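You operate a simulated robot arm through the tools that you are given. There is no shell and no other tool.

Carry out the task below with a simulated robot arm. There is one attempt and no reset: what you move stays moved.

TASK
Put things in order on the top of the binding table. At the end: the green ink pad is on the grey thin plate; the pink soft patch block (marked "437") from the top of the binding table stands where the green ink pad stood; the silver steel weight from the top of the binding table is on the brown proof board; the gold brass weight is on the yellow board; whatever was shut is shut again. Leave all else as you found it, and nothing knocked over.
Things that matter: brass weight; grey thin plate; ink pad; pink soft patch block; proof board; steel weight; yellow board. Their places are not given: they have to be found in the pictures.

The check looks at the end state, three seconds after you hand in, the way a careful person would. Anything else that was tipped, shoved, dropped, spilled or broken makes it a failure.

THE ROBOT
A 7-joint arm with a two-finger gripper, fixed in place. Base frame: the origin is on the floor under the middle of its stand, x ahead of it, y to its left, z up; the work surface is at about z = 0.85. Lengths are in m, angles in rad, forces in N, time in s.
With the tool pointing down near the work surface it reaches from about 0.34 to 0.72 m from the base axis. Its first joint turns from -1.152 to 1.152 rad. Payload 2.45 kg.
The tool frame sits at the grasp point between the pads (the TCP): z along the fingers, y along the line on which they close. The tips reach 0.026 m beyond it. The gripper opens to 0.096 m; its body begins 0.069 m behind the TCP.
Orientation is that of the tool frame in the base frame, as [roll, pitch, yaw] about the fixed x, y, z axes, in that order (R = Rz(yaw) Ry(pitch) Rx(roll)). With the fingers straight down and closing along the base's y, the tool's x points along the base's -x, its y along +y and its z along -z.

THE INTERFACE
- The arm moves only by the tool servo_tool. Its argument "rows" is a list of rows, each a list of 7 numbers: the shift along the base's x, y, z in units of 50 mm (1.0 is 50 mm), then the turn, a rotation vector about the base's x, y, z in units of 8 degrees (1.0 is 8 degrees), then the opening, from 0 (shut) to 1 (fully open). In form: [[dx, dy, dz, rx, ry, rz, jaw], ...]. A call has 1 to 20 rows; each row shifts and turns the commanded pose from where the row before left it. A call with a number of a shift or a turn outside -1 to 1 is refused whole. Rows are played at 5 a second. More than 0.05 m and 0.15 rad between two rows, or a gripper value outside its range, and nothing of the call is played. Where a pose cannot be reached the arm comes as near as it can. A force on the tool above 40 N (or 10 N above the force at the start of the call, whichever is more), or a blocked arm, ends the call early, and 0.2 s more pass. Each finger travels about 0.05 m/s and halts on what it meets, pressing with about 21 N; the grip force reading is that of the motor and also rises with nothing between the fingers. The clock runs only during rows and for 0.2 s after the last one: add rows that do not move to give the fingers time. The reply holds the time, the measured pose of the TCP, the force on the tool along the base axes, the opening and the grip force, in the units named above and with some noise, with the torque about the TCP (base axes, N m) and any sound that the robot's microphone picked up.
- Cameras (640 x 400 px; columns grow to the right, rows downward): "scene" is fixed at [0.155, -0.397, 1.4102]; the picture's right is [0.70, -0.71, 0.00], its down [-0.54, -0.53, -0.66] and it looks along [0.47, 0.46, -0.75] (base axes); focal length 308 px, centre (320, 200). "wrist" rides on the gripper at [0.082, 0.003, -0.098] in the tool frame; the picture's right is [-0.04, 1.00, 0.00], its down [-0.73, -0.03, -0.68] and it looks along [-0.68, -0.03, 0.73] (tool axes); focal length 256 px, centre (320, 200).
- get_image(camera): a new picture of that camera. The clock stands still meanwhile.
- point_at(camera, pixels): there is no depth. For up to 12 entries [column, row, z] of the newest picture of that camera ("zoom" is the newest enlarged one), the place [x, y] in the base frame at which the ray of that pixel passes the height z, good to about 0.003 m, but the place of the scene camera against the robot may be out by one fixed shift of up to 0.025 m in any direction. The clock stands still meanwhile.
- enlarge(camera, box): a new picture of the part [left, top, right, bottom] of that camera's present view, enlarged. The clock stands still meanwhile.
- sign_off(): hands the job in; it is judged then, once.

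Unless the task says otherwise, let go and move clear before handing in.

The tools are called after "Request:" as a command line: name --pt "numbers of a row" for each row, then --argument value for the rest, lists and objects as JSON in quotes. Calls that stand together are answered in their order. servo_tool: Moves the arm, as the interface text tells. Its arguments: {"type":"object","properties":{"rows":{"type":"array"}},"required":["rows"]} The other tools are called the same way: get_image (camera) takes a picture; point_at (camera, pixels) gives the place at which the rays of pixels pass given heights; enlarge (camera, box) takes an enlarged picture of a part of a camera's view; sign_off () hands the job in.

At the start:

```text
t: 0.0
ee_pos: [0.3438, 0.0268, 1.1298]
tcp_rot: [-3.141, 0.001, 3.141]
contact_force: [0.5, 0.6, -0.3]
moment: [0.0, 0.01, 0.0]
grip_width: 0.0959
finger_force: 0.0
```

scene: 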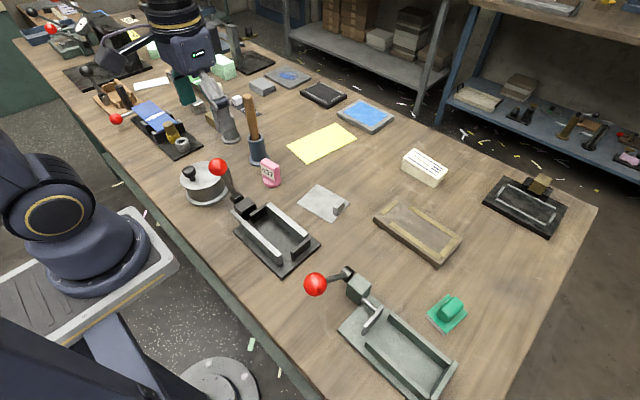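
wrist: 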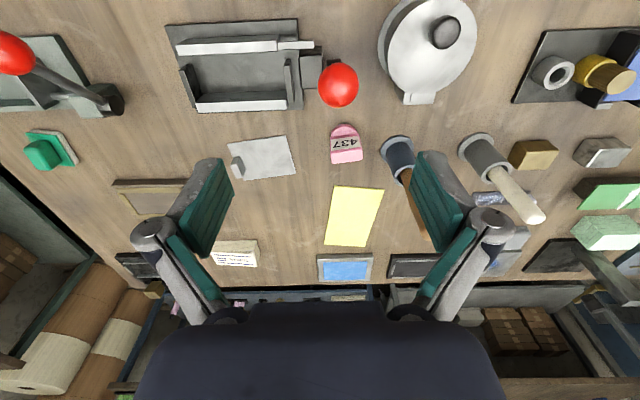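

The first pictures show the pink block "437" at scene (270,172), green ink pad at (448,312), a grey thin plate at about (325,202), the yellow board at (322,143) and a brown framed board at (417,230). I'll take enlarged views to identify everything properly.

Request:
enlarge --camera "scene" --box '[300, 160, 480, 340]'

Request:
enlarge --camera "scene" --box '[100, 60, 300, 200]'

Request:
enlarge --camera "wrist" --box '[440, 20, 640, 280]'

Request:
enlarge --camera "wrist" --box '[0, 80, 320, 300]'

Request:
enlarge --camera "scene" --box '[0, 0, 200, 140]'

```text
2.22 times, centred on (390, 250) of scene
```

zoom: 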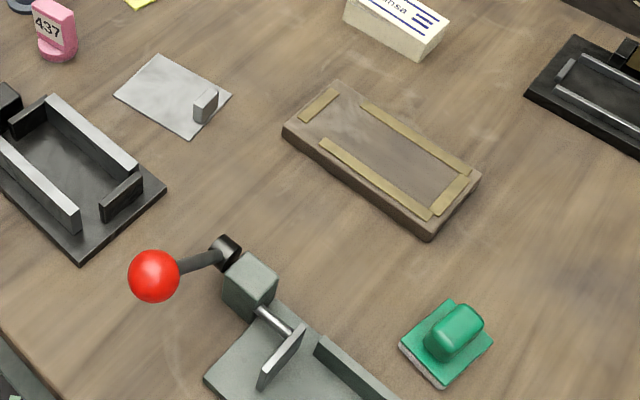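

```text
2.86 times, centred on (200, 130) of scene
```

zoom: 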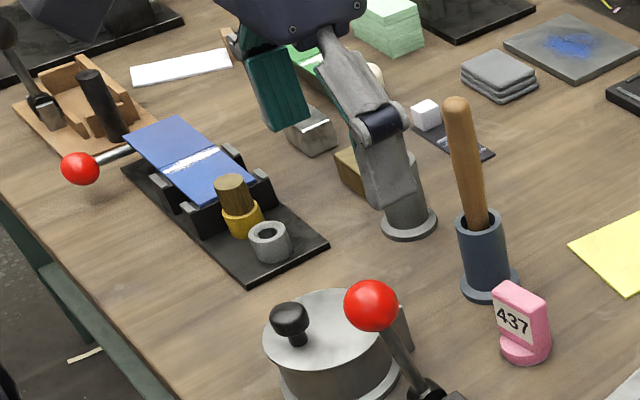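

```text
1.54 times, centred on (540, 150) of wrist
```

zoom: 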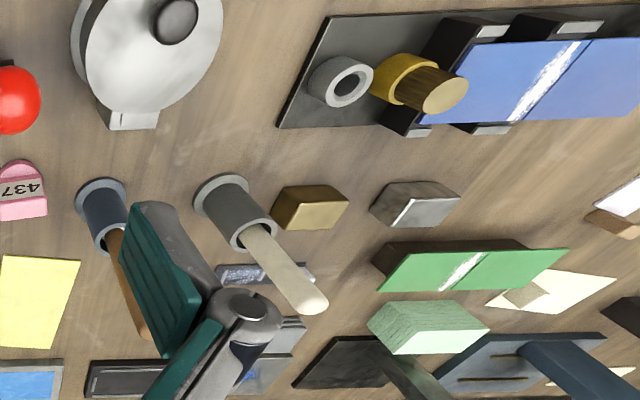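

```text
1.82 times, centred on (160, 190) of wrist
```

zoom: 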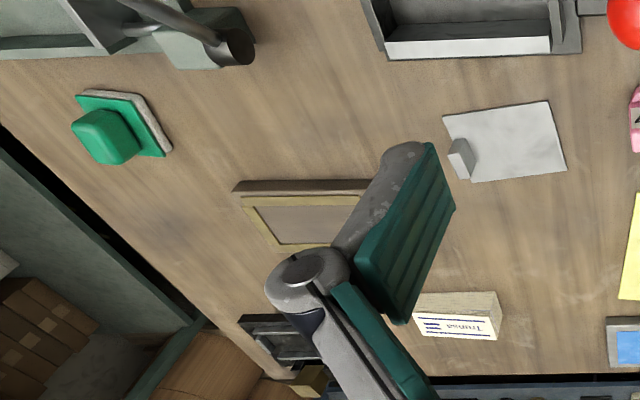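

```text
2.86 times, centred on (100, 70) of scene
```

zoom: 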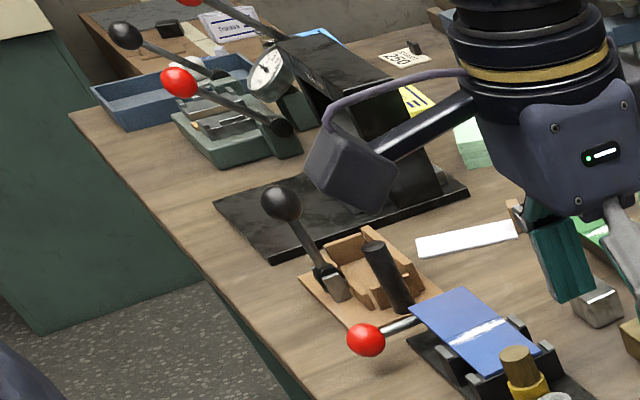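

The views show a gold block at wrist (533,155) and a silver block at wrist (600,152), partly hidden in the scene view behind the gripper. The brown taped board is at scene (417,230). I'll get rough coordinates for these.

Request:
point_at --camera "wrist" --pixels '[[50, 150, 0.87], [262, 160, 0.85], [353, 215, 0.85], [345, 155, 0.85], [533, 155, 0.87], [600, 152, 0.87], [150, 195, 0.865], [405, 150, 0.85], [480, 150, 0.85], [420, 50, 0.87], [235, 255, 0.86], [345, 268, 0.86]]'

Request:
point_at --camera "scene" --pixels '[[448, 318, 0.86], [325, 202, 0.85], [322, 143, 0.85], [270, 185, 0.85], [417, 232, 0.865], [262, 160, 0.85], [425, 168, 0.86], [365, 116, 0.86], [320, 94, 0.86], [262, 87, 0.86], [288, 77, 0.86], [525, 205, 0.86]]'

```text
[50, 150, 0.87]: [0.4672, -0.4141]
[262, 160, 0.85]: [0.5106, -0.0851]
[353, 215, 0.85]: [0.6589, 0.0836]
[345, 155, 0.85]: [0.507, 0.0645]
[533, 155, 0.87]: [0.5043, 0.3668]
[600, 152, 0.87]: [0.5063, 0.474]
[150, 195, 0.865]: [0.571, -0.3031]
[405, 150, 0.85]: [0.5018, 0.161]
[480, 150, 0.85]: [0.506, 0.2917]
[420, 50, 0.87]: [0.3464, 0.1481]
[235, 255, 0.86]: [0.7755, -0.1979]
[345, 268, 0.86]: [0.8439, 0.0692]
```

```text
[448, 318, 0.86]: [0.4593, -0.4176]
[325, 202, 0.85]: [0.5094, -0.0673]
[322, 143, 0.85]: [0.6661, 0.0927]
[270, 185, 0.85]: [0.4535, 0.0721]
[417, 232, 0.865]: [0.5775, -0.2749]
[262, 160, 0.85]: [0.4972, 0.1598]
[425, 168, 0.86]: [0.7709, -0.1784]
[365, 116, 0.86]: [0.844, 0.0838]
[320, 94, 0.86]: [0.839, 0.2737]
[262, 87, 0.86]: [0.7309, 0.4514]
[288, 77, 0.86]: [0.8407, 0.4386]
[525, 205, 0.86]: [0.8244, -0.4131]
```

The wrist and scene cameras agree to within about 2 cm. Next I'll move the arm high and left over the weights to see what stands around them and what is shut.

Request:
servo_tool --pt "0 1 0 0 0 0 1" --pt "0 1 0 0 0 0 1" --pt "0 1 0 0 0 0 1" --pt "0 1 0 0 0 0 1" --pt "0 1 0 0 0 0 1" --pt "0 1 0 0 0 0 1" --pt "0 1 0 0 0 0 1" --pt "0 1 0 0 0 0 1" --pt "0 0 0 0 0 0 1"

Request:
get_image --camera "wrist"

Request:
get_image --camera "scene"

```text
t: 2.0
ee_pos: [0.346, 0.428, 1.1313]
tcp_rot: [-3.139, 0.002, -3.141]
contact_force: [-0.1, 0.1, -1.0]
moment: [0.0, 0.01, -0.03]
grip_width: 0.0957
finger_force: 0.0
```

```text
taken
```

wrist: 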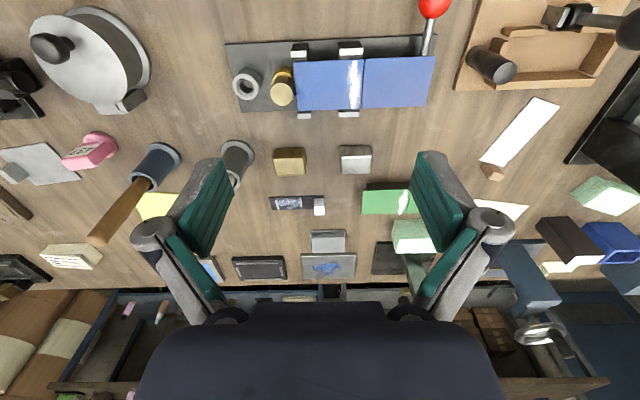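

```text
taken
```

scene: 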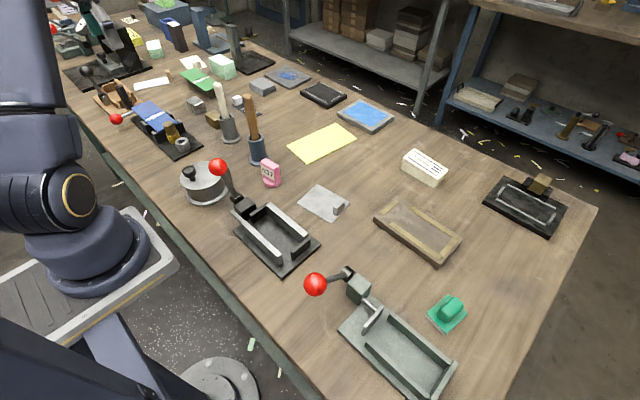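

Request:
enlarge --camera "scene" --box '[140, 60, 300, 200]'

Request:
enlarge --camera "wrist" --box '[220, 20, 460, 200]'

Request:
enlarge --camera "wrist" --box '[240, 130, 420, 300]'

Request:
enlarge --camera "scene" --box '[40, 0, 220, 130]'

Request:
enlarge --camera "scene" --box '[440, 60, 640, 240]'

```text
2.86 times, centred on (220, 130) of scene
```

zoom: 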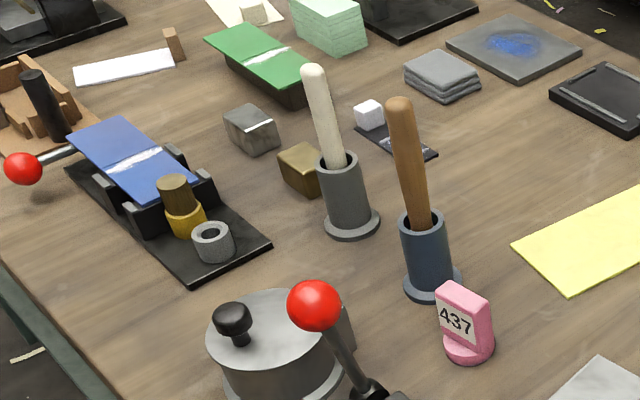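

```text
2.22 times, centred on (340, 110) of wrist
```

zoom: 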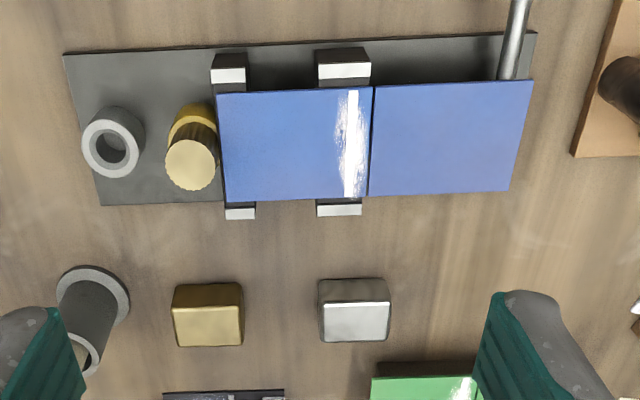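

```text
2.35 times, centred on (330, 215) of wrist
```

zoom: 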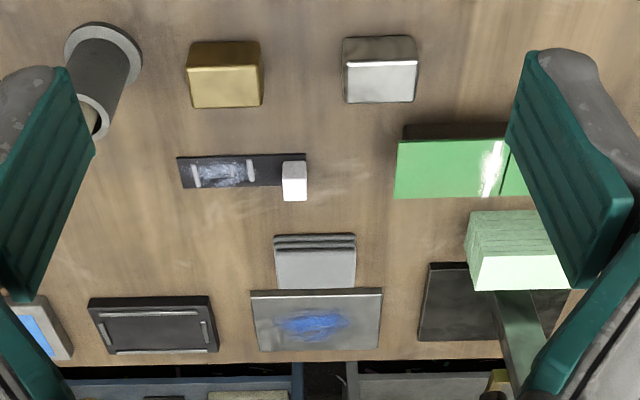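

```text
3.08 times, centred on (130, 65) of scene
```

zoom: 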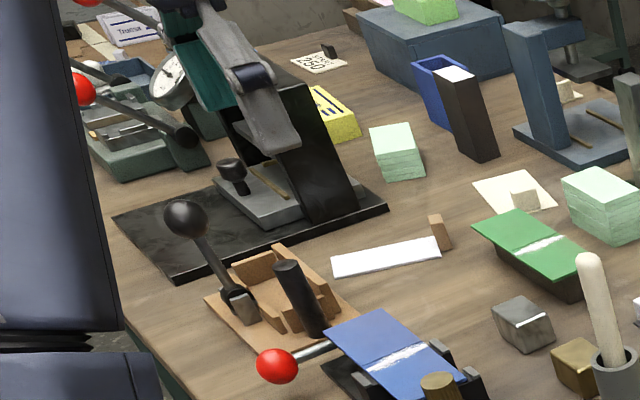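

```text
2.22 times, centred on (540, 150) of scene
```

zoom: 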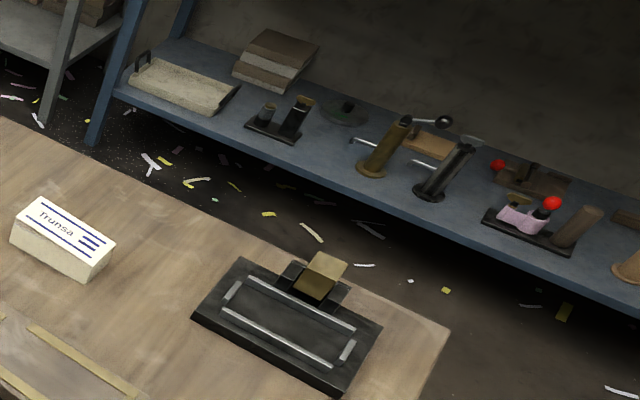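

I can now see the gold and silver blocks at wrist (290,160) and (355,158). Nothing is lying on them, and the white-handled tool in its holder stands close to the gold one. I'll enlarge the view and measure both blocks.

Request:
enlarge --camera "wrist" --box '[230, 130, 390, 230]'

```text
4.00 times, centred on (310, 180) of wrist
```

zoom: 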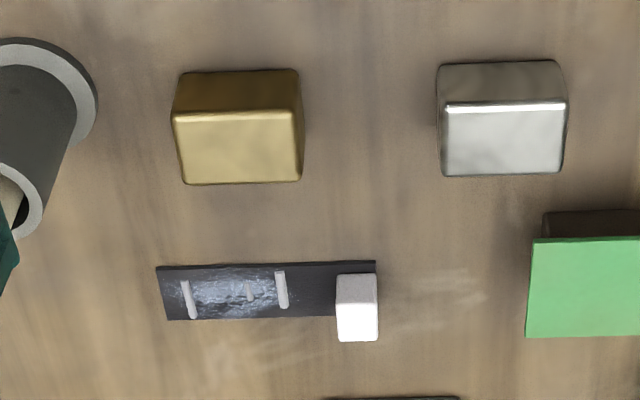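

I'll query the block edges at several heights, using the vertical near face to work out their height.

Request:
point_at --camera "zoom" --pixels '[[182, 72, 0.85], [298, 70, 0.85], [172, 120, 0.88], [302, 112, 0.88], [172, 120, 0.89], [302, 112, 0.89], [185, 184, 0.88], [302, 181, 0.88], [440, 64, 0.85], [558, 61, 0.85], [442, 106, 0.88], [566, 106, 0.88]]'

Request:
point_at --camera "zoom" --pixels '[[445, 174, 0.88], [562, 172, 0.88], [442, 106, 0.89], [566, 106, 0.89], [445, 174, 0.89], [562, 172, 0.89], [70, 140, 0.85], [98, 100, 0.85], [10, 40, 0.85], [158, 268, 0.85], [375, 262, 0.85], [532, 240, 0.88]]'

```text
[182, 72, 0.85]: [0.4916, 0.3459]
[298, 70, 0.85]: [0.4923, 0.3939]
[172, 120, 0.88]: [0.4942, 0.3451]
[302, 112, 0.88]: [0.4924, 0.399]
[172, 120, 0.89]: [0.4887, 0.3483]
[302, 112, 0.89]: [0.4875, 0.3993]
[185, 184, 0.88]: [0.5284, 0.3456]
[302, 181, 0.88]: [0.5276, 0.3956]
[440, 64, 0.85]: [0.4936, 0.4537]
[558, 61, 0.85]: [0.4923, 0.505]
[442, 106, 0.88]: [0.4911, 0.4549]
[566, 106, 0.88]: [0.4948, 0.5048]
```

```text
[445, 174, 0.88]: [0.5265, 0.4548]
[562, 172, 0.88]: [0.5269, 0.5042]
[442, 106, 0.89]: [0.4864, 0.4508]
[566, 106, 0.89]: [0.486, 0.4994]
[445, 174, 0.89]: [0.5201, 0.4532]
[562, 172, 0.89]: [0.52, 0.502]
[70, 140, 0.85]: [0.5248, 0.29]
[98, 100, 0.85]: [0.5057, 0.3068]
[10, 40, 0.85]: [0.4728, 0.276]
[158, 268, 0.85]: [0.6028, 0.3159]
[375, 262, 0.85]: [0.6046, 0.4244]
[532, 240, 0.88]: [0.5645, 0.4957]
```

The measurements say each weight is about 50 mm along y, 36 mm along x and 30 mm high. The brass is centred near (0.510, 0.372) and the steel near (0.509, 0.479). The white stick beside the brass matters for clearance, so I'll look at its tip and the gripper shape.

Request:
enlarge --camera "wrist" --box '[120, 130, 520, 380]'

Request:
enlarge --camera "scene" --box '[180, 70, 280, 170]'

Request:
point_at --camera "scene" --pixels '[[218, 84, 0.95], [218, 84, 1.0], [218, 84, 1.05], [229, 138, 0.85], [248, 96, 1.0], [248, 96, 1.05], [218, 167, 0.95], [218, 167, 1.0], [218, 167, 1.05], [205, 100, 0.88], [224, 115, 0.88], [193, 97, 0.88]]'

```text
1.60 times, centred on (320, 255) of wrist
```

zoom: 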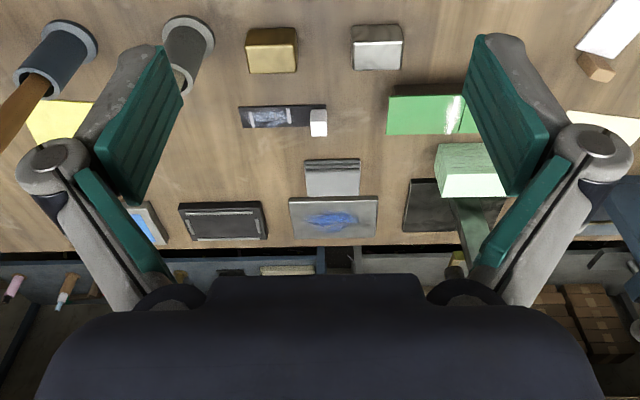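

```text
4.00 times, centred on (230, 120) of scene
```

zoom: 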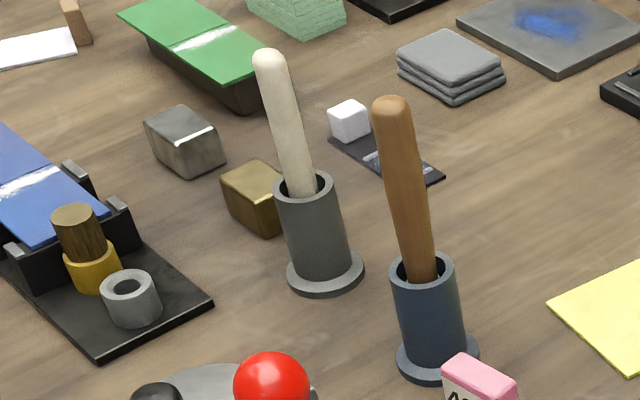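

```text
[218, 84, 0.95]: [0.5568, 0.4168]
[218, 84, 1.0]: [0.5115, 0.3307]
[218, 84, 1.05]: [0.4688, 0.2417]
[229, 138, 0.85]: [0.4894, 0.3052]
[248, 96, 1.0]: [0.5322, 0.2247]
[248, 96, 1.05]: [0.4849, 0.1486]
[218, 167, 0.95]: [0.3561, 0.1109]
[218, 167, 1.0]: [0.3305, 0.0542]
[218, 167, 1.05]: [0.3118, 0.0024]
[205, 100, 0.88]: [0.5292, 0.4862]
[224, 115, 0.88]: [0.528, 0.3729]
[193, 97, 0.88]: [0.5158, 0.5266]
```

The stick's tip is at about z≈1.0 and y≈0.30, too close to grip the brass along y, so I'll grip that one along x later. The steel weight is clear for a grip along y, so I'll take it first: hover above it and check alignment.

Request:
servo_tool --pt "0.66 0.208 -0.5 0 0 0 0.9" --pt "0.66 0.208 -0.5 0 0 0 0.9" --pt "0.66 0.208 -0.5 0 0 0 0.9" --pt "0.66 0.208 -0.5 0 0 0 0.9" --pt "0.66 0.208 -0.5 0 0 0 0.9" --pt "0 0 0 0 0 0 0.9" --pt "0 0 0 0 0 0 0.9"

Request:
get_image --camera "wrist"

Request:
get_image --camera "scene"

```text
t: 3.6
ee_pos: [0.5057, 0.4716, 1.0019]
tcp_rot: [-3.141, -0.001, 3.142]
contact_force: [0.1, -0.2, 0.3]
moment: [0.03, 0.03, 0.01]
grip_width: 0.0863
finger_force: 0.0
out of reach, approached as far as the arm can: row 5
```

```text
taken
```

wrist: 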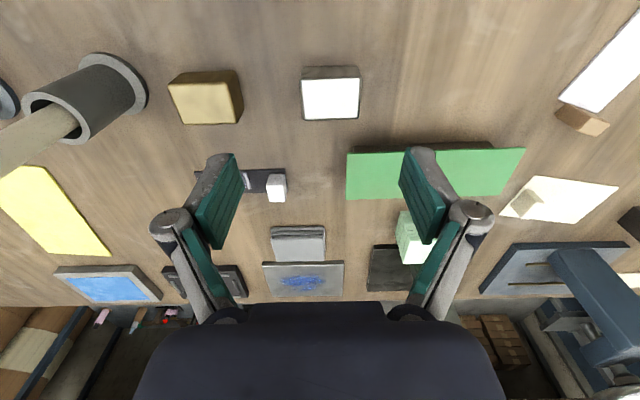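

```text
taken
```

scene: 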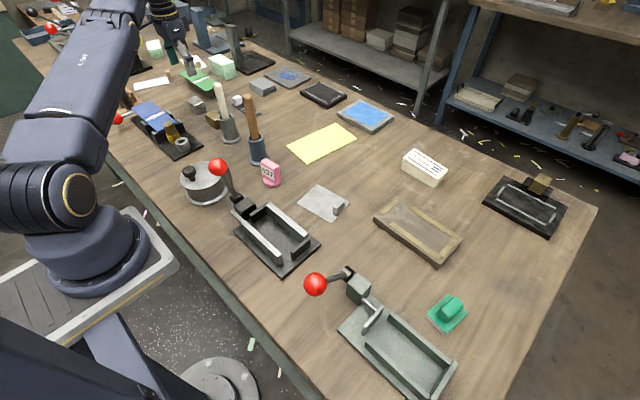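

The arm is 4–7 mm short because this height limits its reach, which should improve lower down. The steel block sits at wrist (331,92), so I'll measure it from here.

Request:
enlarge --camera "wrist" --box '[270, 50, 390, 130]'

```text
5.00 times, centred on (330, 90) of wrist
```

zoom: 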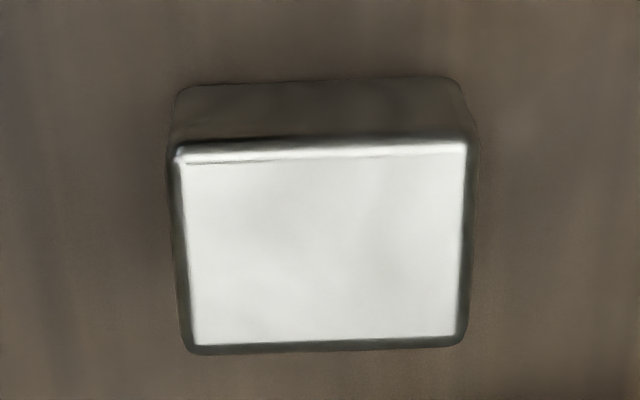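

Request:
point_at --camera "zoom" --pixels '[[178, 90, 0.85], [462, 82, 0.85], [170, 148, 0.88], [472, 143, 0.88], [190, 352, 0.88], [462, 345, 0.88], [170, 148, 0.885], [472, 143, 0.885], [190, 352, 0.885], [462, 345, 0.885]]'

```text
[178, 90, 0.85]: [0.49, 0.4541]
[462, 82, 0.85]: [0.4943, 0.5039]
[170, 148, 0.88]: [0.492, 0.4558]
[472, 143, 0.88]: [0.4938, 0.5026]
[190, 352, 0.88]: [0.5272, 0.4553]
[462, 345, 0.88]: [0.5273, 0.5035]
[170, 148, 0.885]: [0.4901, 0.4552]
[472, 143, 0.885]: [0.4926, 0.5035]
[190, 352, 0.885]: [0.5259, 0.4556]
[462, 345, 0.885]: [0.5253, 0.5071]
```

The steel block spans x 0.492–0.527 and y 0.455–0.503, with its top at 0.88. I'll come down partway and read the pose again.

Request:
servo_tool --pt "0 0 -0.6 0 0 0 0.85" --pt "0 0 -0.6 0 0 0 0.85" --pt "0 0 0 0 0 0 0.85" --pt "0 0 0 0 0 0 0.85"

```text
t: 4.6
ee_pos: [0.5035, 0.4703, 0.9413]
tcp_rot: [3.141, 0.0, 3.141]
contact_force: [0.7, 0.7, 0.5]
moment: [0.03, 0.01, 0.01]
grip_width: 0.0814
finger_force: 0.0
```

The commanded pose was clamped, so I'm at (0.504, 0.470). I'll correct by +5.5 mm in x and +8.5 mm in y, then check again.

Request:
servo_tool --pt "0.11 0.17 0 0 0 0 0.85" --pt "0 0 -0.4 0 0 0 0.85" --pt "0 0 0 0 0 0 0.85" --pt "0 0 0 0 0 0 0.85"

Request:
get_image --camera "wrist"

```text
t: 5.6
ee_pos: [0.5091, 0.4777, 0.923]
tcp_rot: [3.141, -0.001, -3.14]
contact_force: [-0.3, 0.0, 0.6]
moment: [-0.03, 0.02, 0.02]
grip_width: 0.0815
finger_force: 0.1
```

```text
taken
```

wrist: 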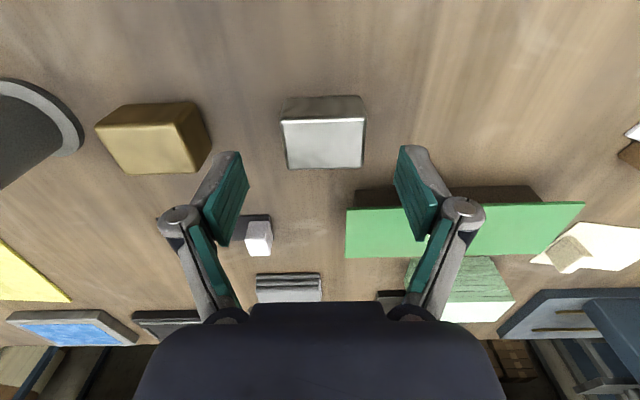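

The block is centred between the pads (columns 245 to 400, block centre 322), and the green flap is clear. I'll descend to z≈0.880 and close.

Request:
servo_tool --pt "0 0 -0.42 0 0 0 0.85" --pt "0 0 -0.42 0 0 0 0.85" --pt "0 0 0 0 0 0 0.85" --pt "0 0 0 0 0 0 0.7" --pt "0 0 0 0 0 0 0.6" --pt "0 0 0 0 0 0 0.4" --pt "0 0 0 0 0 0 0.4" --pt "0 0 0 0 0 0 0.4" --pt "0 0 0 0 0 0 0.4"

```text
t: 7.6
ee_pos: [0.5086, 0.4767, 0.8816]
tcp_rot: [3.141, 0.001, 3.141]
contact_force: [-1.8, 3.3, 5.2]
moment: [0.03, -0.01, 0.04]
grip_width: 0.0519
finger_force: 20.8
```

The grip holds at 52 mm and 20.8 N. I'll lift slowly.

Request:
servo_tool --pt "0 0 0.2 0 0 0 0.4" --pt "0 0 0.4 0 0 0 0.4" --pt "0 0 0.6 0 0 0 0.4" --pt "0 0 0 0 0 0 0.4" --pt "0 0 0 0 0 0 0.4"

Request:
get_image --camera "wrist"

```text
t: 8.8
ee_pos: [0.5067, 0.4768, 0.9418]
tcp_rot: [-3.141, 0.001, 3.141]
contact_force: [-0.1, 0.4, 0.5]
moment: [-0.05, 0.01, 0.03]
grip_width: 0.0383
finger_force: 0.0
```

```text
taken
```

wrist: 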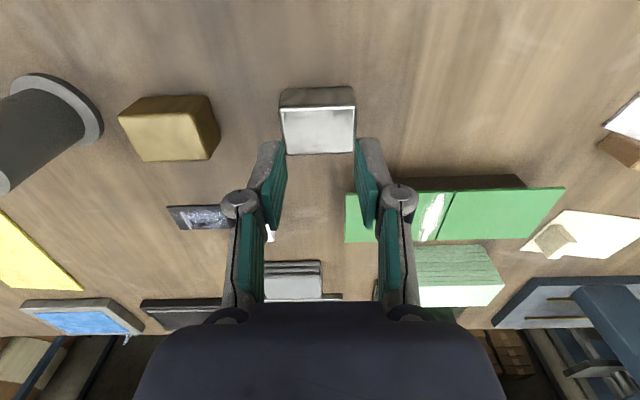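

The weight slipped out: it is still on the table and the fingers closed to 38 mm. I'll check whether it moved.

Request:
enlarge --camera "wrist" --box '[230, 70, 410, 240]'

Request:
enlarge --camera "scene" --box '[130, 20, 270, 130]'

```text
2.35 times, centred on (320, 155) of wrist
```

zoom: 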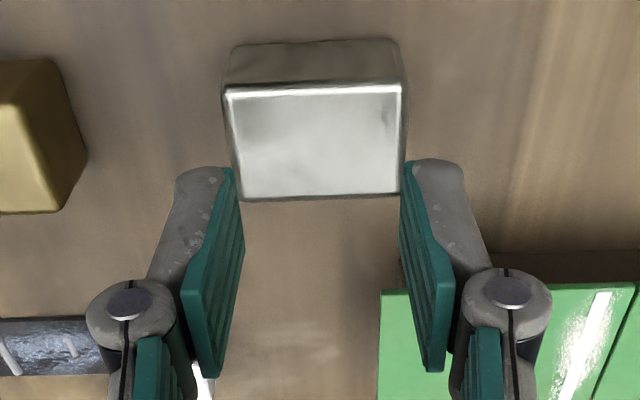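

```text
3.64 times, centred on (200, 75) of scene
```

zoom: 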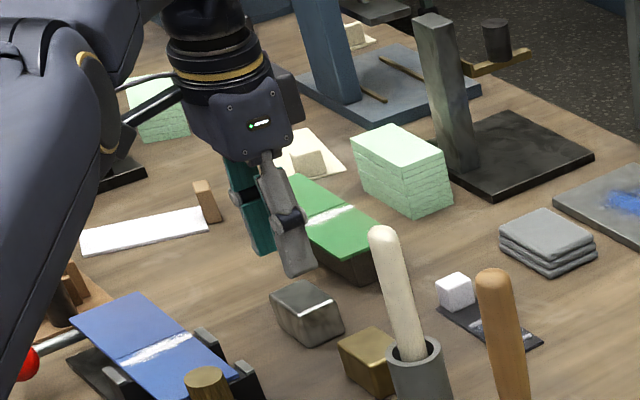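

The block looks undisturbed. I'll measure it again and retry lower down, with the jaw commanded fully shut and a slower lift.

Request:
enlarge --camera "wrist" --box '[260, 75, 380, 165]'

Request:
point_at --camera "wrist" --pixels '[[280, 92, 0.85], [354, 90, 0.85], [280, 109, 0.88], [356, 107, 0.88], [286, 154, 0.88], [353, 153, 0.88]]'

```text
4.44 times, centred on (320, 120) of wrist
```

zoom: 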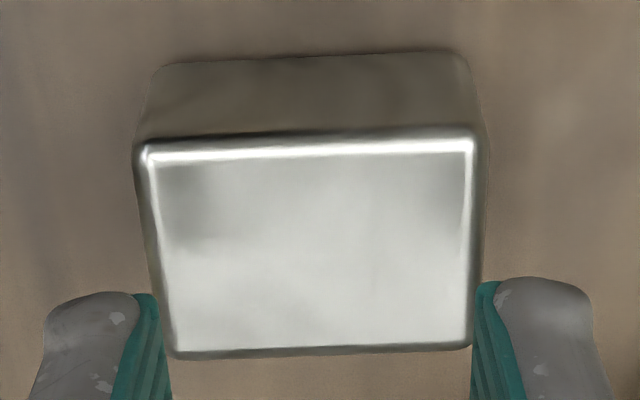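

```text
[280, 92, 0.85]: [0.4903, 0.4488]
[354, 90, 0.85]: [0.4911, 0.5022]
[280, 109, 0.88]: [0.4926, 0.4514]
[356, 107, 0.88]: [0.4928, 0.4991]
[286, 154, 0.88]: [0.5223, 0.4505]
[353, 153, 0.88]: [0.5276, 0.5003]
```

The block is now centred near (0.509, 0.4755), only about 3 mm from before. I'll open, descend a little deeper to z≈0.878, and close fully.

Request:
servo_tool --pt "0.02 0 0 0 0 0 0.85" --pt "0 0 0 0 0 0 0.85" --pt "0 0 0 0 0 0 0.85" --pt "0 0 0 0 0 0 0.85" --pt "0 0 0 0 0 0 0.85" --pt "0 0 -0.5 0 0 0 0.85" --pt "0 0 -0.5 0 0 0 0.85" --pt "0 0 -0.28 0 0 0 0.85" --pt "0 0 0 0 0 0 0.85"

```text
t: 10.8
ee_pos: [0.5074, 0.4757, 0.8757]
tcp_rot: [-3.14, 0.001, -3.141]
contact_force: [-0.7, -0.6, 0.0]
moment: [0.0, -0.01, 0.04]
grip_width: 0.0816
finger_force: 0.0
```

No contact force at z 0.876. I'll raise by 1 mm, close fully and hold.

Request:
servo_tool --pt "0 0 0.03 0 0 0 0.7" --pt "0 0 0 0 0 0 0.5" --pt "0 0 0 0 0 0 0.2" --pt "0 0 0 0 0 0 0.0" --pt "0 0 0 0 0 0 0.0" --pt "0 0 0 0 0 0 0.0" --pt "0 0 0 0 0 0 0.0"

Request:
servo_tool --pt "0 0 0.04 0 0 0 0.0" --pt "0 0 0.04 0 0 0 0.0" --pt "0 0 0.06 0 0 0 0.0" --pt "0 0 0.06 0 0 0 0.0" --pt "0 0 0 0 0 0 0"

Request:
get_image --camera "wrist"

```text
t: 12.4
ee_pos: [0.507, 0.4773, 0.8775]
tcp_rot: [3.141, 0.0, -3.141]
contact_force: [0.3, -5.1, 6.2]
moment: [-0.31, 0.03, 0.02]
grip_width: 0.0518
finger_force: 21.0
```

```text
t: 13.6
ee_pos: [0.5069, 0.4767, 0.8892]
tcp_rot: [3.14, 0.0, 3.141]
contact_force: [0.7, 0.6, -5.1]
moment: [0.0, 0.02, 0.02]
grip_width: 0.0516
finger_force: 21.3
```

```text
taken
```

wrist: 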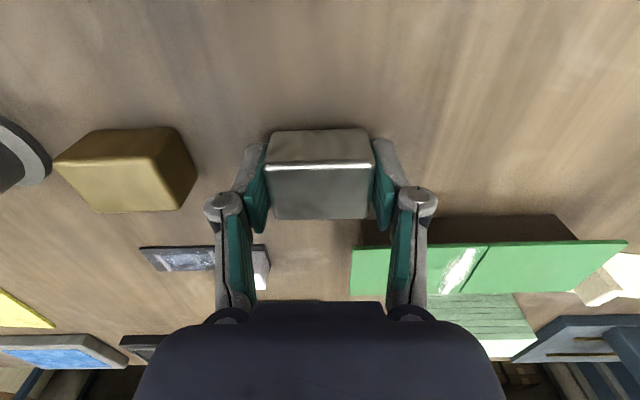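

The load now reads −5.1 N, so about 0.5 kg is being carried and the grip holds at 51.6 mm. I'll keep lifting gently and check.

Request:
servo_tool --pt "0 0 0.06 0 0 0 0" --pt "0 0 0.08 0 0 0 0" --pt "0 0 0.1 0 0 0 0" --pt "0 0 0.1 0 0 0 0" --pt "0 0 0.1 0 0 0 0" --pt "0 0 0.1 0 0 0 0" --pt "0 0 0.1 0 0 0 0" --pt "0 0 0.08 0 0 0 0" --pt "0 0 0.05 0 0 0 0" --pt "0 0 0 0 0 0 0"

Request:
get_image --camera "wrist"

```text
t: 15.8
ee_pos: [0.5086, 0.4773, 0.927]
tcp_rot: [3.141, 0.0, -3.142]
contact_force: [-0.2, 0.0, -5.1]
moment: [0.01, 0.01, -0.02]
grip_width: 0.0516
finger_force: 20.8
```

```text
taken
```

wrist: 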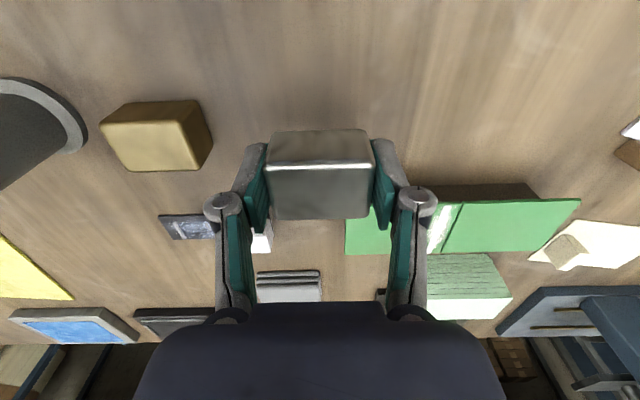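

The block is firmly held and hasn't slipped in view. I'll raise and retract to about (0.42, 0.44, 1.12) with a gentle ramp, clear of the sticks and handles.

Request:
servo_tool --pt "-0.046 -0.019 0.1 0 0 0 0" --pt "-0.091 -0.038 0.2 0 0 0 0" --pt "-0.137 -0.058 0.3 0 0 0 0" --pt "-0.182 -0.077 0.4 0 0 0 0" --pt "-0.182 -0.077 0.4 0 0 0 0" --pt "-0.182 -0.077 0.4 0 0 0 0" --pt "-0.182 -0.077 0.4 0 0 0 0" --pt "-0.182 -0.077 0.4 0 0 0 0" --pt "-0.182 -0.077 0.4 0 0 0 0" --pt "-0.182 -0.077 0.4 0 0 0 0" --pt "-0.137 -0.058 0.3 0 0 0 0" --pt "-0.073 -0.031 0.16 0 0 0 0" --pt "0 0 0 0 0 0 0"

```text
t: 18.6
ee_pos: [0.4208, 0.4409, 1.1203]
tcp_rot: [3.141, 0.0, -3.14]
contact_force: [-0.2, 0.0, -4.2]
moment: [0.01, 0.02, -0.01]
grip_width: 0.0518
finger_force: 20.1
```

Still held. Now I'll sweep across to y≈−0.29 at z=1.12, above everything, with ramps.

Request:
servo_tool --pt "0 -0.2 0 0 0 0 0" --pt "0 -0.4 0 0 0 0 0" --pt "0 -0.6 0 0 0 0 0" --pt "0 -0.8 0 0 0 0 0" --pt "0 -0.9 0 0 0 0 0" --pt "0 -0.9 0 0 0 0 0" --pt "0 -0.9 0 0 0 0 0" --pt "0 -0.9 0 0 0 0 0" --pt "0 -0.9 0 0 0 0 0" --pt "0 -0.9 0 0 0 0 0" --pt "0 -0.9 0 0 0 0 0" --pt "0 -0.9 0 0 0 0 0" --pt "0 -0.9 0 0 0 0 0" --pt "0 -0.9 0 0 0 0 0" --pt "0 -0.9 0 0 0 0 0" --pt "0 -0.8 0 0 0 0 0" --pt "0 -0.7 0 0 0 0 0" --pt "0 -0.6 0 0 0 0 0" --pt "0 -0.4 0 0 0 0 0" --pt "0 -0.2 0 0 0 0 0"

Request:
get_image --camera "wrist"

Request:
get_image --camera "scene"

```text
t: 22.8
ee_pos: [0.4202, -0.291, 1.1212]
tcp_rot: [3.14, 0.0, 3.141]
contact_force: [0.3, 0.1, -4.7]
moment: [-0.01, 0.01, 0.02]
grip_width: 0.0518
finger_force: 20.8
```

```text
taken
```

wrist: 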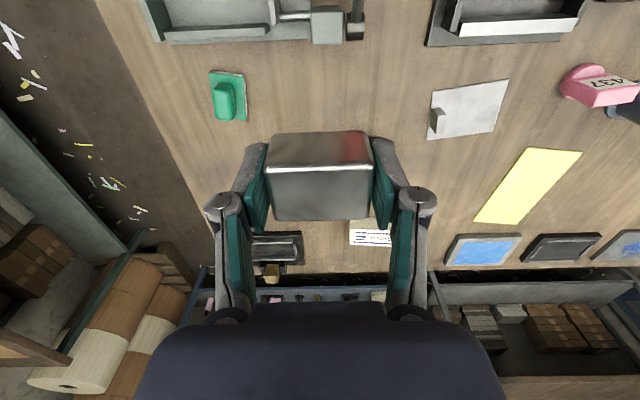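

```text
taken
```

scene: 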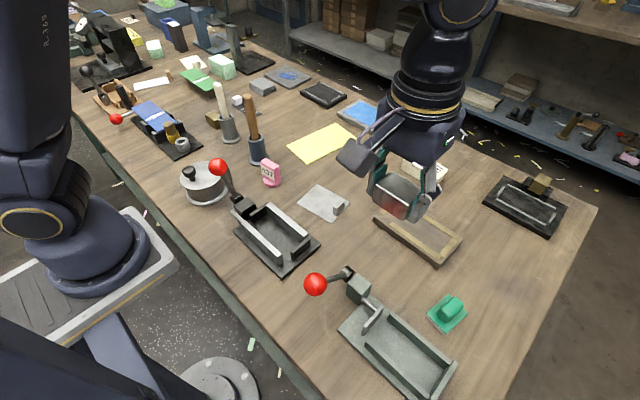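

The held block hides the brown board from the wrist camera. I'll shift back to y≈−0.03 so the board appears left of the fingers, then measure it.

Request:
servo_tool --pt "0 0.2 0 0 0 0 0" --pt "0 0.5 0 0 0 0 0" --pt "0 0.8 0 0 0 0 0" --pt "0 0.9 0 0 0 0 0" --pt "0 0.9 0 0 0 0 0" --pt "0 0.8 0 0 0 0 0" --pt "0 0.7 0 0 0 0 0" --pt "0 0.4 0 0 0 0 0" --pt "0 0 0 0 0 0 0"

Request:
get_image --camera "wrist"

Request:
enlarge --camera "wrist" --box '[80, 100, 240, 200]'

```text
t: 24.8
ee_pos: [0.4193, -0.0288, 1.122]
tcp_rot: [3.141, 0.0, 3.141]
contact_force: [-0.4, 0.1, -4.6]
moment: [0.01, -0.01, -0.01]
grip_width: 0.0519
finger_force: 21.2
```

```text
taken
```

wrist: 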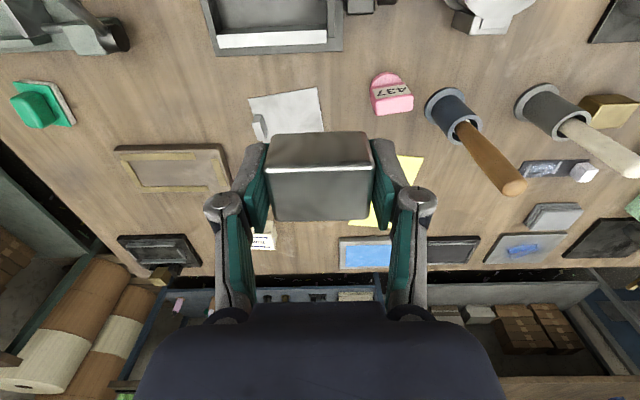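

```text
4.00 times, centred on (160, 150) of wrist
```

zoom: 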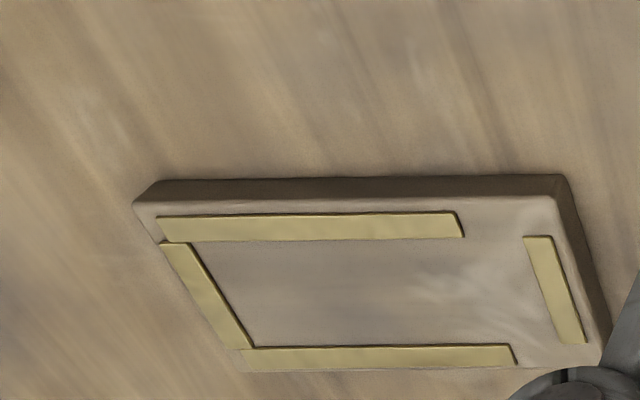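

The brown board shows tape strips along its edges and a flat plain centre. I'll measure its corners.

Request:
point_at --camera "zoom" --pixels '[[157, 180, 0.85], [560, 176, 0.85], [135, 204, 0.865], [555, 198, 0.865], [135, 204, 0.87], [555, 198, 0.87], [240, 370, 0.868], [598, 362, 0.868], [210, 240, 0.868], [455, 240, 0.868], [252, 345, 0.868], [545, 345, 0.868]]'

Request:
point_at --camera "wrist" --pixels '[[250, 97, 0.85], [318, 88, 0.85], [325, 130, 0.85], [255, 142, 0.85], [263, 127, 0.86], [403, 155, 0.85], [424, 158, 0.85], [372, 75, 0.85], [400, 78, 0.85], [378, 113, 0.88], [12, 85, 0.855], [75, 122, 0.855]]'

```text
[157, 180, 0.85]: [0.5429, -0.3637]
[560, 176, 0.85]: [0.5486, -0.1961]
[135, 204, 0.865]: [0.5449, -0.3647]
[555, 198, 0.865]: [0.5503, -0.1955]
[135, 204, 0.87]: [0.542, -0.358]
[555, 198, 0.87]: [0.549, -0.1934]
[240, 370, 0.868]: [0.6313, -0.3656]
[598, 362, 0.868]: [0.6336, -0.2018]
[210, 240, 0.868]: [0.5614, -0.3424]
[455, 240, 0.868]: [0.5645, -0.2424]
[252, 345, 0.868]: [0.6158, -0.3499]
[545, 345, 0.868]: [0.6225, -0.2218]
```

```text
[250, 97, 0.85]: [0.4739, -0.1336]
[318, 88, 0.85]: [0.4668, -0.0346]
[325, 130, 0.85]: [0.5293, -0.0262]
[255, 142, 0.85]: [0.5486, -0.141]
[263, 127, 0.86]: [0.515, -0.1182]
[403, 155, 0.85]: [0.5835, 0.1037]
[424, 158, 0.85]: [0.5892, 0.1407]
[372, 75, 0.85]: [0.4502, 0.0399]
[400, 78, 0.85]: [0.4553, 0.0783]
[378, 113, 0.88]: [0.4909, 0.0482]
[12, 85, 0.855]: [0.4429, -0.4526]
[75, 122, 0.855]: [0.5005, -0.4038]
```

The board spans x 0.546–0.632 and y −0.364 to −0.198, with its top at about z 0.867. I'll carry the block to hover over the plain centre at (0.590, −0.285).

Request:
servo_tool --pt "0.11 -0.165 -0.079 0 0 0 0" --pt "0.221 -0.33 -0.157 0 0 0 0" --pt "0.331 -0.495 -0.236 0 0 0 0" --pt "0.404 -0.606 -0.289 0 0 0 0" --pt "0.404 -0.606 -0.289 0 0 0 0" --pt "0.404 -0.606 -0.289 0 0 0 0" --pt "0.404 -0.606 -0.289 0 0 0 0" --pt "0.368 -0.551 -0.262 0 0 0 0" --pt "0.331 -0.495 -0.236 0 0 0 0" --pt "0.221 -0.33 -0.157 0 0 0 0" --pt "0.147 -0.22 -0.105 0 0 0 0" --pt "0.074 -0.11 -0.052 0 0 0 0" --pt "0 0 0 0 0 0 0"

Request:
get_image --camera "wrist"

Request:
get_image --camera "scene"

```text
t: 27.6
ee_pos: [0.5919, -0.286, 0.9977]
tcp_rot: [-3.141, -0.001, 3.141]
contact_force: [-0.4, -0.3, -5.1]
moment: [0.01, 0.01, 0.02]
grip_width: 0.0517
finger_force: 21.0
```

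```text
taken
```

wrist: 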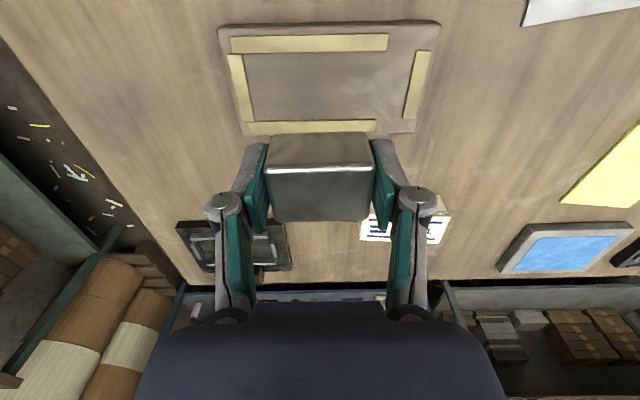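

```text
taken
```

scene: 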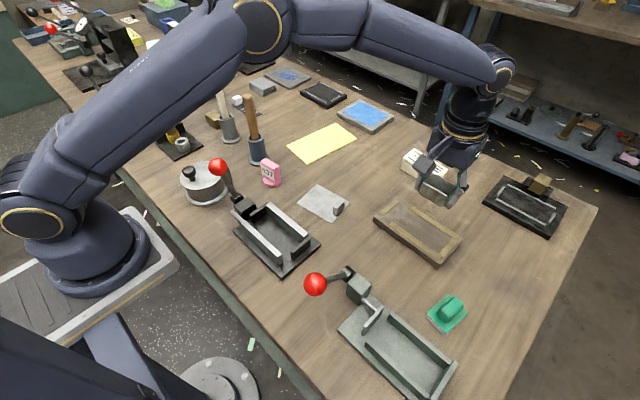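

The board is now fully visible ahead of the block at wrist (240,25)–(440,135). I'll check its coordinates before lowering.

Request:
point_at --camera "wrist" --pixels '[[219, 34, 0.867], [440, 26, 0.867], [241, 135, 0.867], [414, 133, 0.867], [244, 54, 0.867], [388, 50, 0.867], [252, 121, 0.867], [403, 117, 0.867], [411, 52, 0.867]]'

```text
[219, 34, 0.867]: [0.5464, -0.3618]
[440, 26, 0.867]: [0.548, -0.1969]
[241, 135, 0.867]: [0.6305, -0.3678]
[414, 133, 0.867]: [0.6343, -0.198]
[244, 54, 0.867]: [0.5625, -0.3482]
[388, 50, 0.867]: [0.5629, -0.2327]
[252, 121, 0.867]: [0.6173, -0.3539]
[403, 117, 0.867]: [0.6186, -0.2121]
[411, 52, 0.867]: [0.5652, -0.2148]
```

The plain centre is x 0.563–0.618, y −0.350 to −0.213. I'll trim the position slightly and lower to z≈0.905, just above the board.

Request:
servo_tool --pt "-0.05 0.05 -0.2 0 0 0 0" --pt "0 0 -0.4 0 0 0 0" --pt "0 0 -0.4 0 0 0 0" --pt "0 0 -0.4 0 0 0 0" --pt "0 0 -0.25 0 0 0 0" --pt "0 0 -0.15 0 0 0 0" --pt "0 0 -0.05 0 0 0 0" --pt "0 0 0 0 0 0 0"

Request:
get_image --camera "scene"

Request:
get_image --camera "wrist"

```text
t: 29.4
ee_pos: [0.5885, -0.2872, 0.9055]
tcp_rot: [-3.141, 0.001, -3.141]
contact_force: [-0.1, 0.2, -5.0]
moment: [-0.02, 0.01, -0.02]
grip_width: 0.0517
finger_force: 21.0
```

```text
taken
```

scene: 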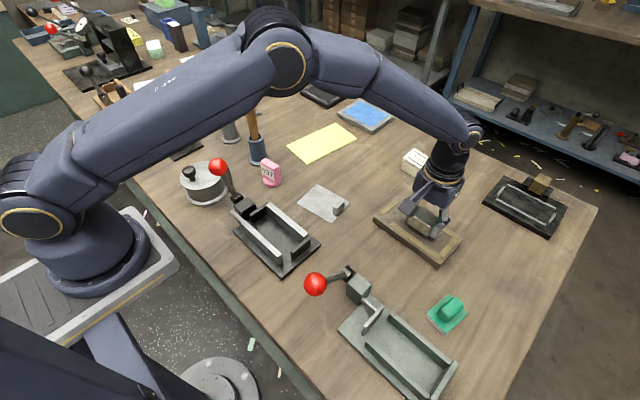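

```text
taken
```

wrist: 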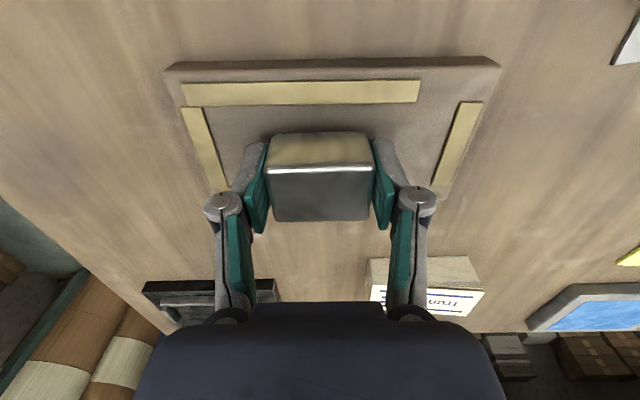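

Aligned over the board. I'll lower in 1.5 mm steps until the load transfers to the board.

Request:
servo_tool --pt "0 0 -0.04 0 0 0 0" --pt "0 0 -0.04 0 0 0 0" --pt "0 0 -0.04 0 0 0 0" --pt "0 0 0 0 0 0 0"

```text
t: 30.4
ee_pos: [0.5899, -0.2845, 0.8997]
tcp_rot: [-3.142, -0.001, -3.14]
contact_force: [0.4, -0.2, -4.9]
moment: [0.0, -0.01, 0.01]
grip_width: 0.0519
finger_force: 21.2
```

Request:
servo_tool --pt "0 0 -0.03 0 0 0 0" --pt "0 0 -0.03 0 0 0 0" --pt "0 0 0 0 0 0 0"

```text
t: 31.2
ee_pos: [0.5894, -0.2846, 0.8987]
tcp_rot: [-3.141, 0.001, -3.141]
contact_force: [-1.3, 1.1, 2.9]
moment: [0.15, -0.14, 0.04]
grip_width: 0.0518
finger_force: 20.9
```

The load has transferred (+2.9 N), so the block rests on the board. I'll open slowly and rise straight up.

Request:
servo_tool --pt "0 0 0 0 0 0 0.5" --pt "0 0 0 0 0 0 0.55" --pt "0 0 0 0 0 0 0.6" --pt "0 0 0 0 0 0 0.7" --pt "0 0 0 0 0 0 0.8" --pt "0 0 0 0 0 0 0.8" --pt "0 0 0.2 0 0 0 0.8" --pt "0 0 0.5 0 0 0 0.8" --pt "0 0 0.8 0 0 0 0.8" --pt "0 0 0.8 0 0 0 0.8" --pt "0 0 0.8 0 0 0 0.8" --pt "0 0 0 0 0 0 0.8"

Request:
get_image --camera "wrist"

Request:
get_image --camera "scene"

```text
t: 33.8
ee_pos: [0.5881, -0.2851, 1.0501]
tcp_rot: [-3.141, 0.001, -3.14]
contact_force: [-0.8, 0.1, 0.2]
moment: [-0.02, -0.03, -0.03]
grip_width: 0.0768
finger_force: 0.2
```

```text
taken
```

wrist: 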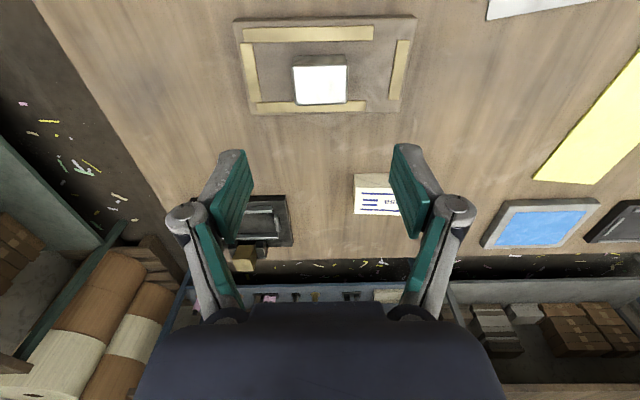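

```text
taken
```

scene: 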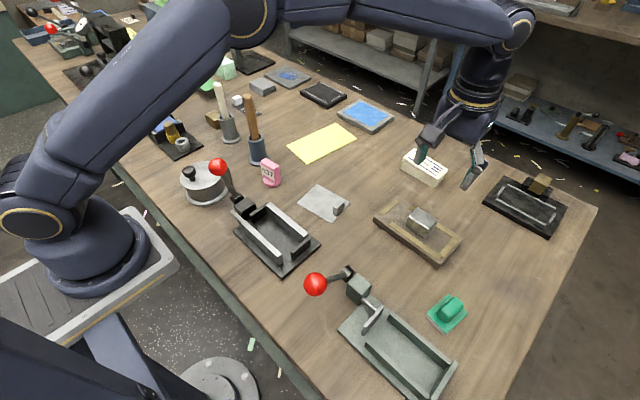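

The steel weight rests on the board's plain centre and the board hasn't moved. Next is the ink pad at scene (448,312): I'll go and view it from above.

Request:
servo_tool --pt "-0.69 -0.417 0.1 0 0 0 0.8" --pt "-0.69 -0.417 0.1 0 0 0 0.8" --pt "-0.69 -0.417 0.1 0 0 0 0.8" --pt "-0.69 -0.417 0.1 0 0 0 0.8" --pt "-0.69 -0.417 0.1 0 0 0 0.8" --pt "-0.69 -0.417 0.1 0 0 0 0.8" --pt "0 0 0 0 0 0 0.8"

Request:
get_image --camera "wrist"

Request:
get_image --camera "scene"

```text
t: 35.4
ee_pos: [0.3823, -0.4082, 1.0799]
tcp_rot: [3.141, 0.0, -3.14]
contact_force: [-0.2, 0.7, -0.3]
moment: [-0.02, 0.01, 0.03]
grip_width: 0.077
finger_force: 0.0
```

```text
taken
```

wrist: 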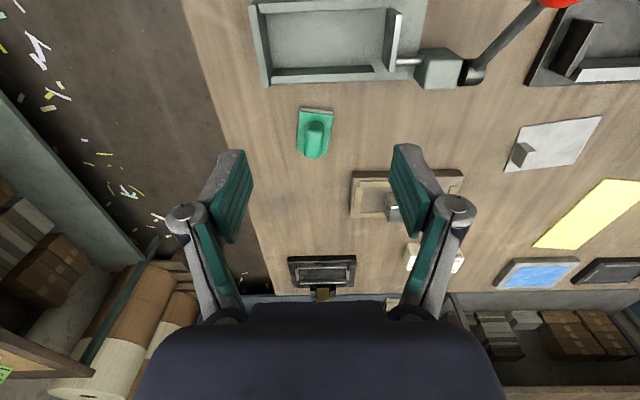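

```text
taken
```

scene: 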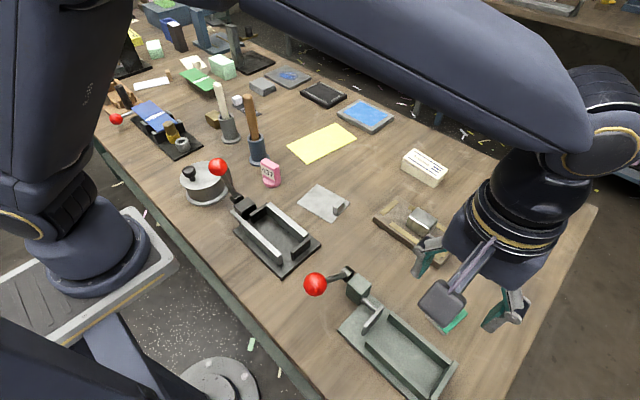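

Request:
enlarge --camera "wrist" --box '[274, 90, 354, 170]'

```text
5.00 times, centred on (314, 130) of wrist
```

zoom: 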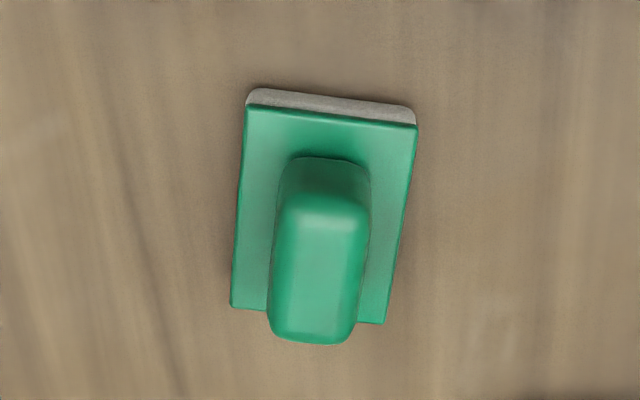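

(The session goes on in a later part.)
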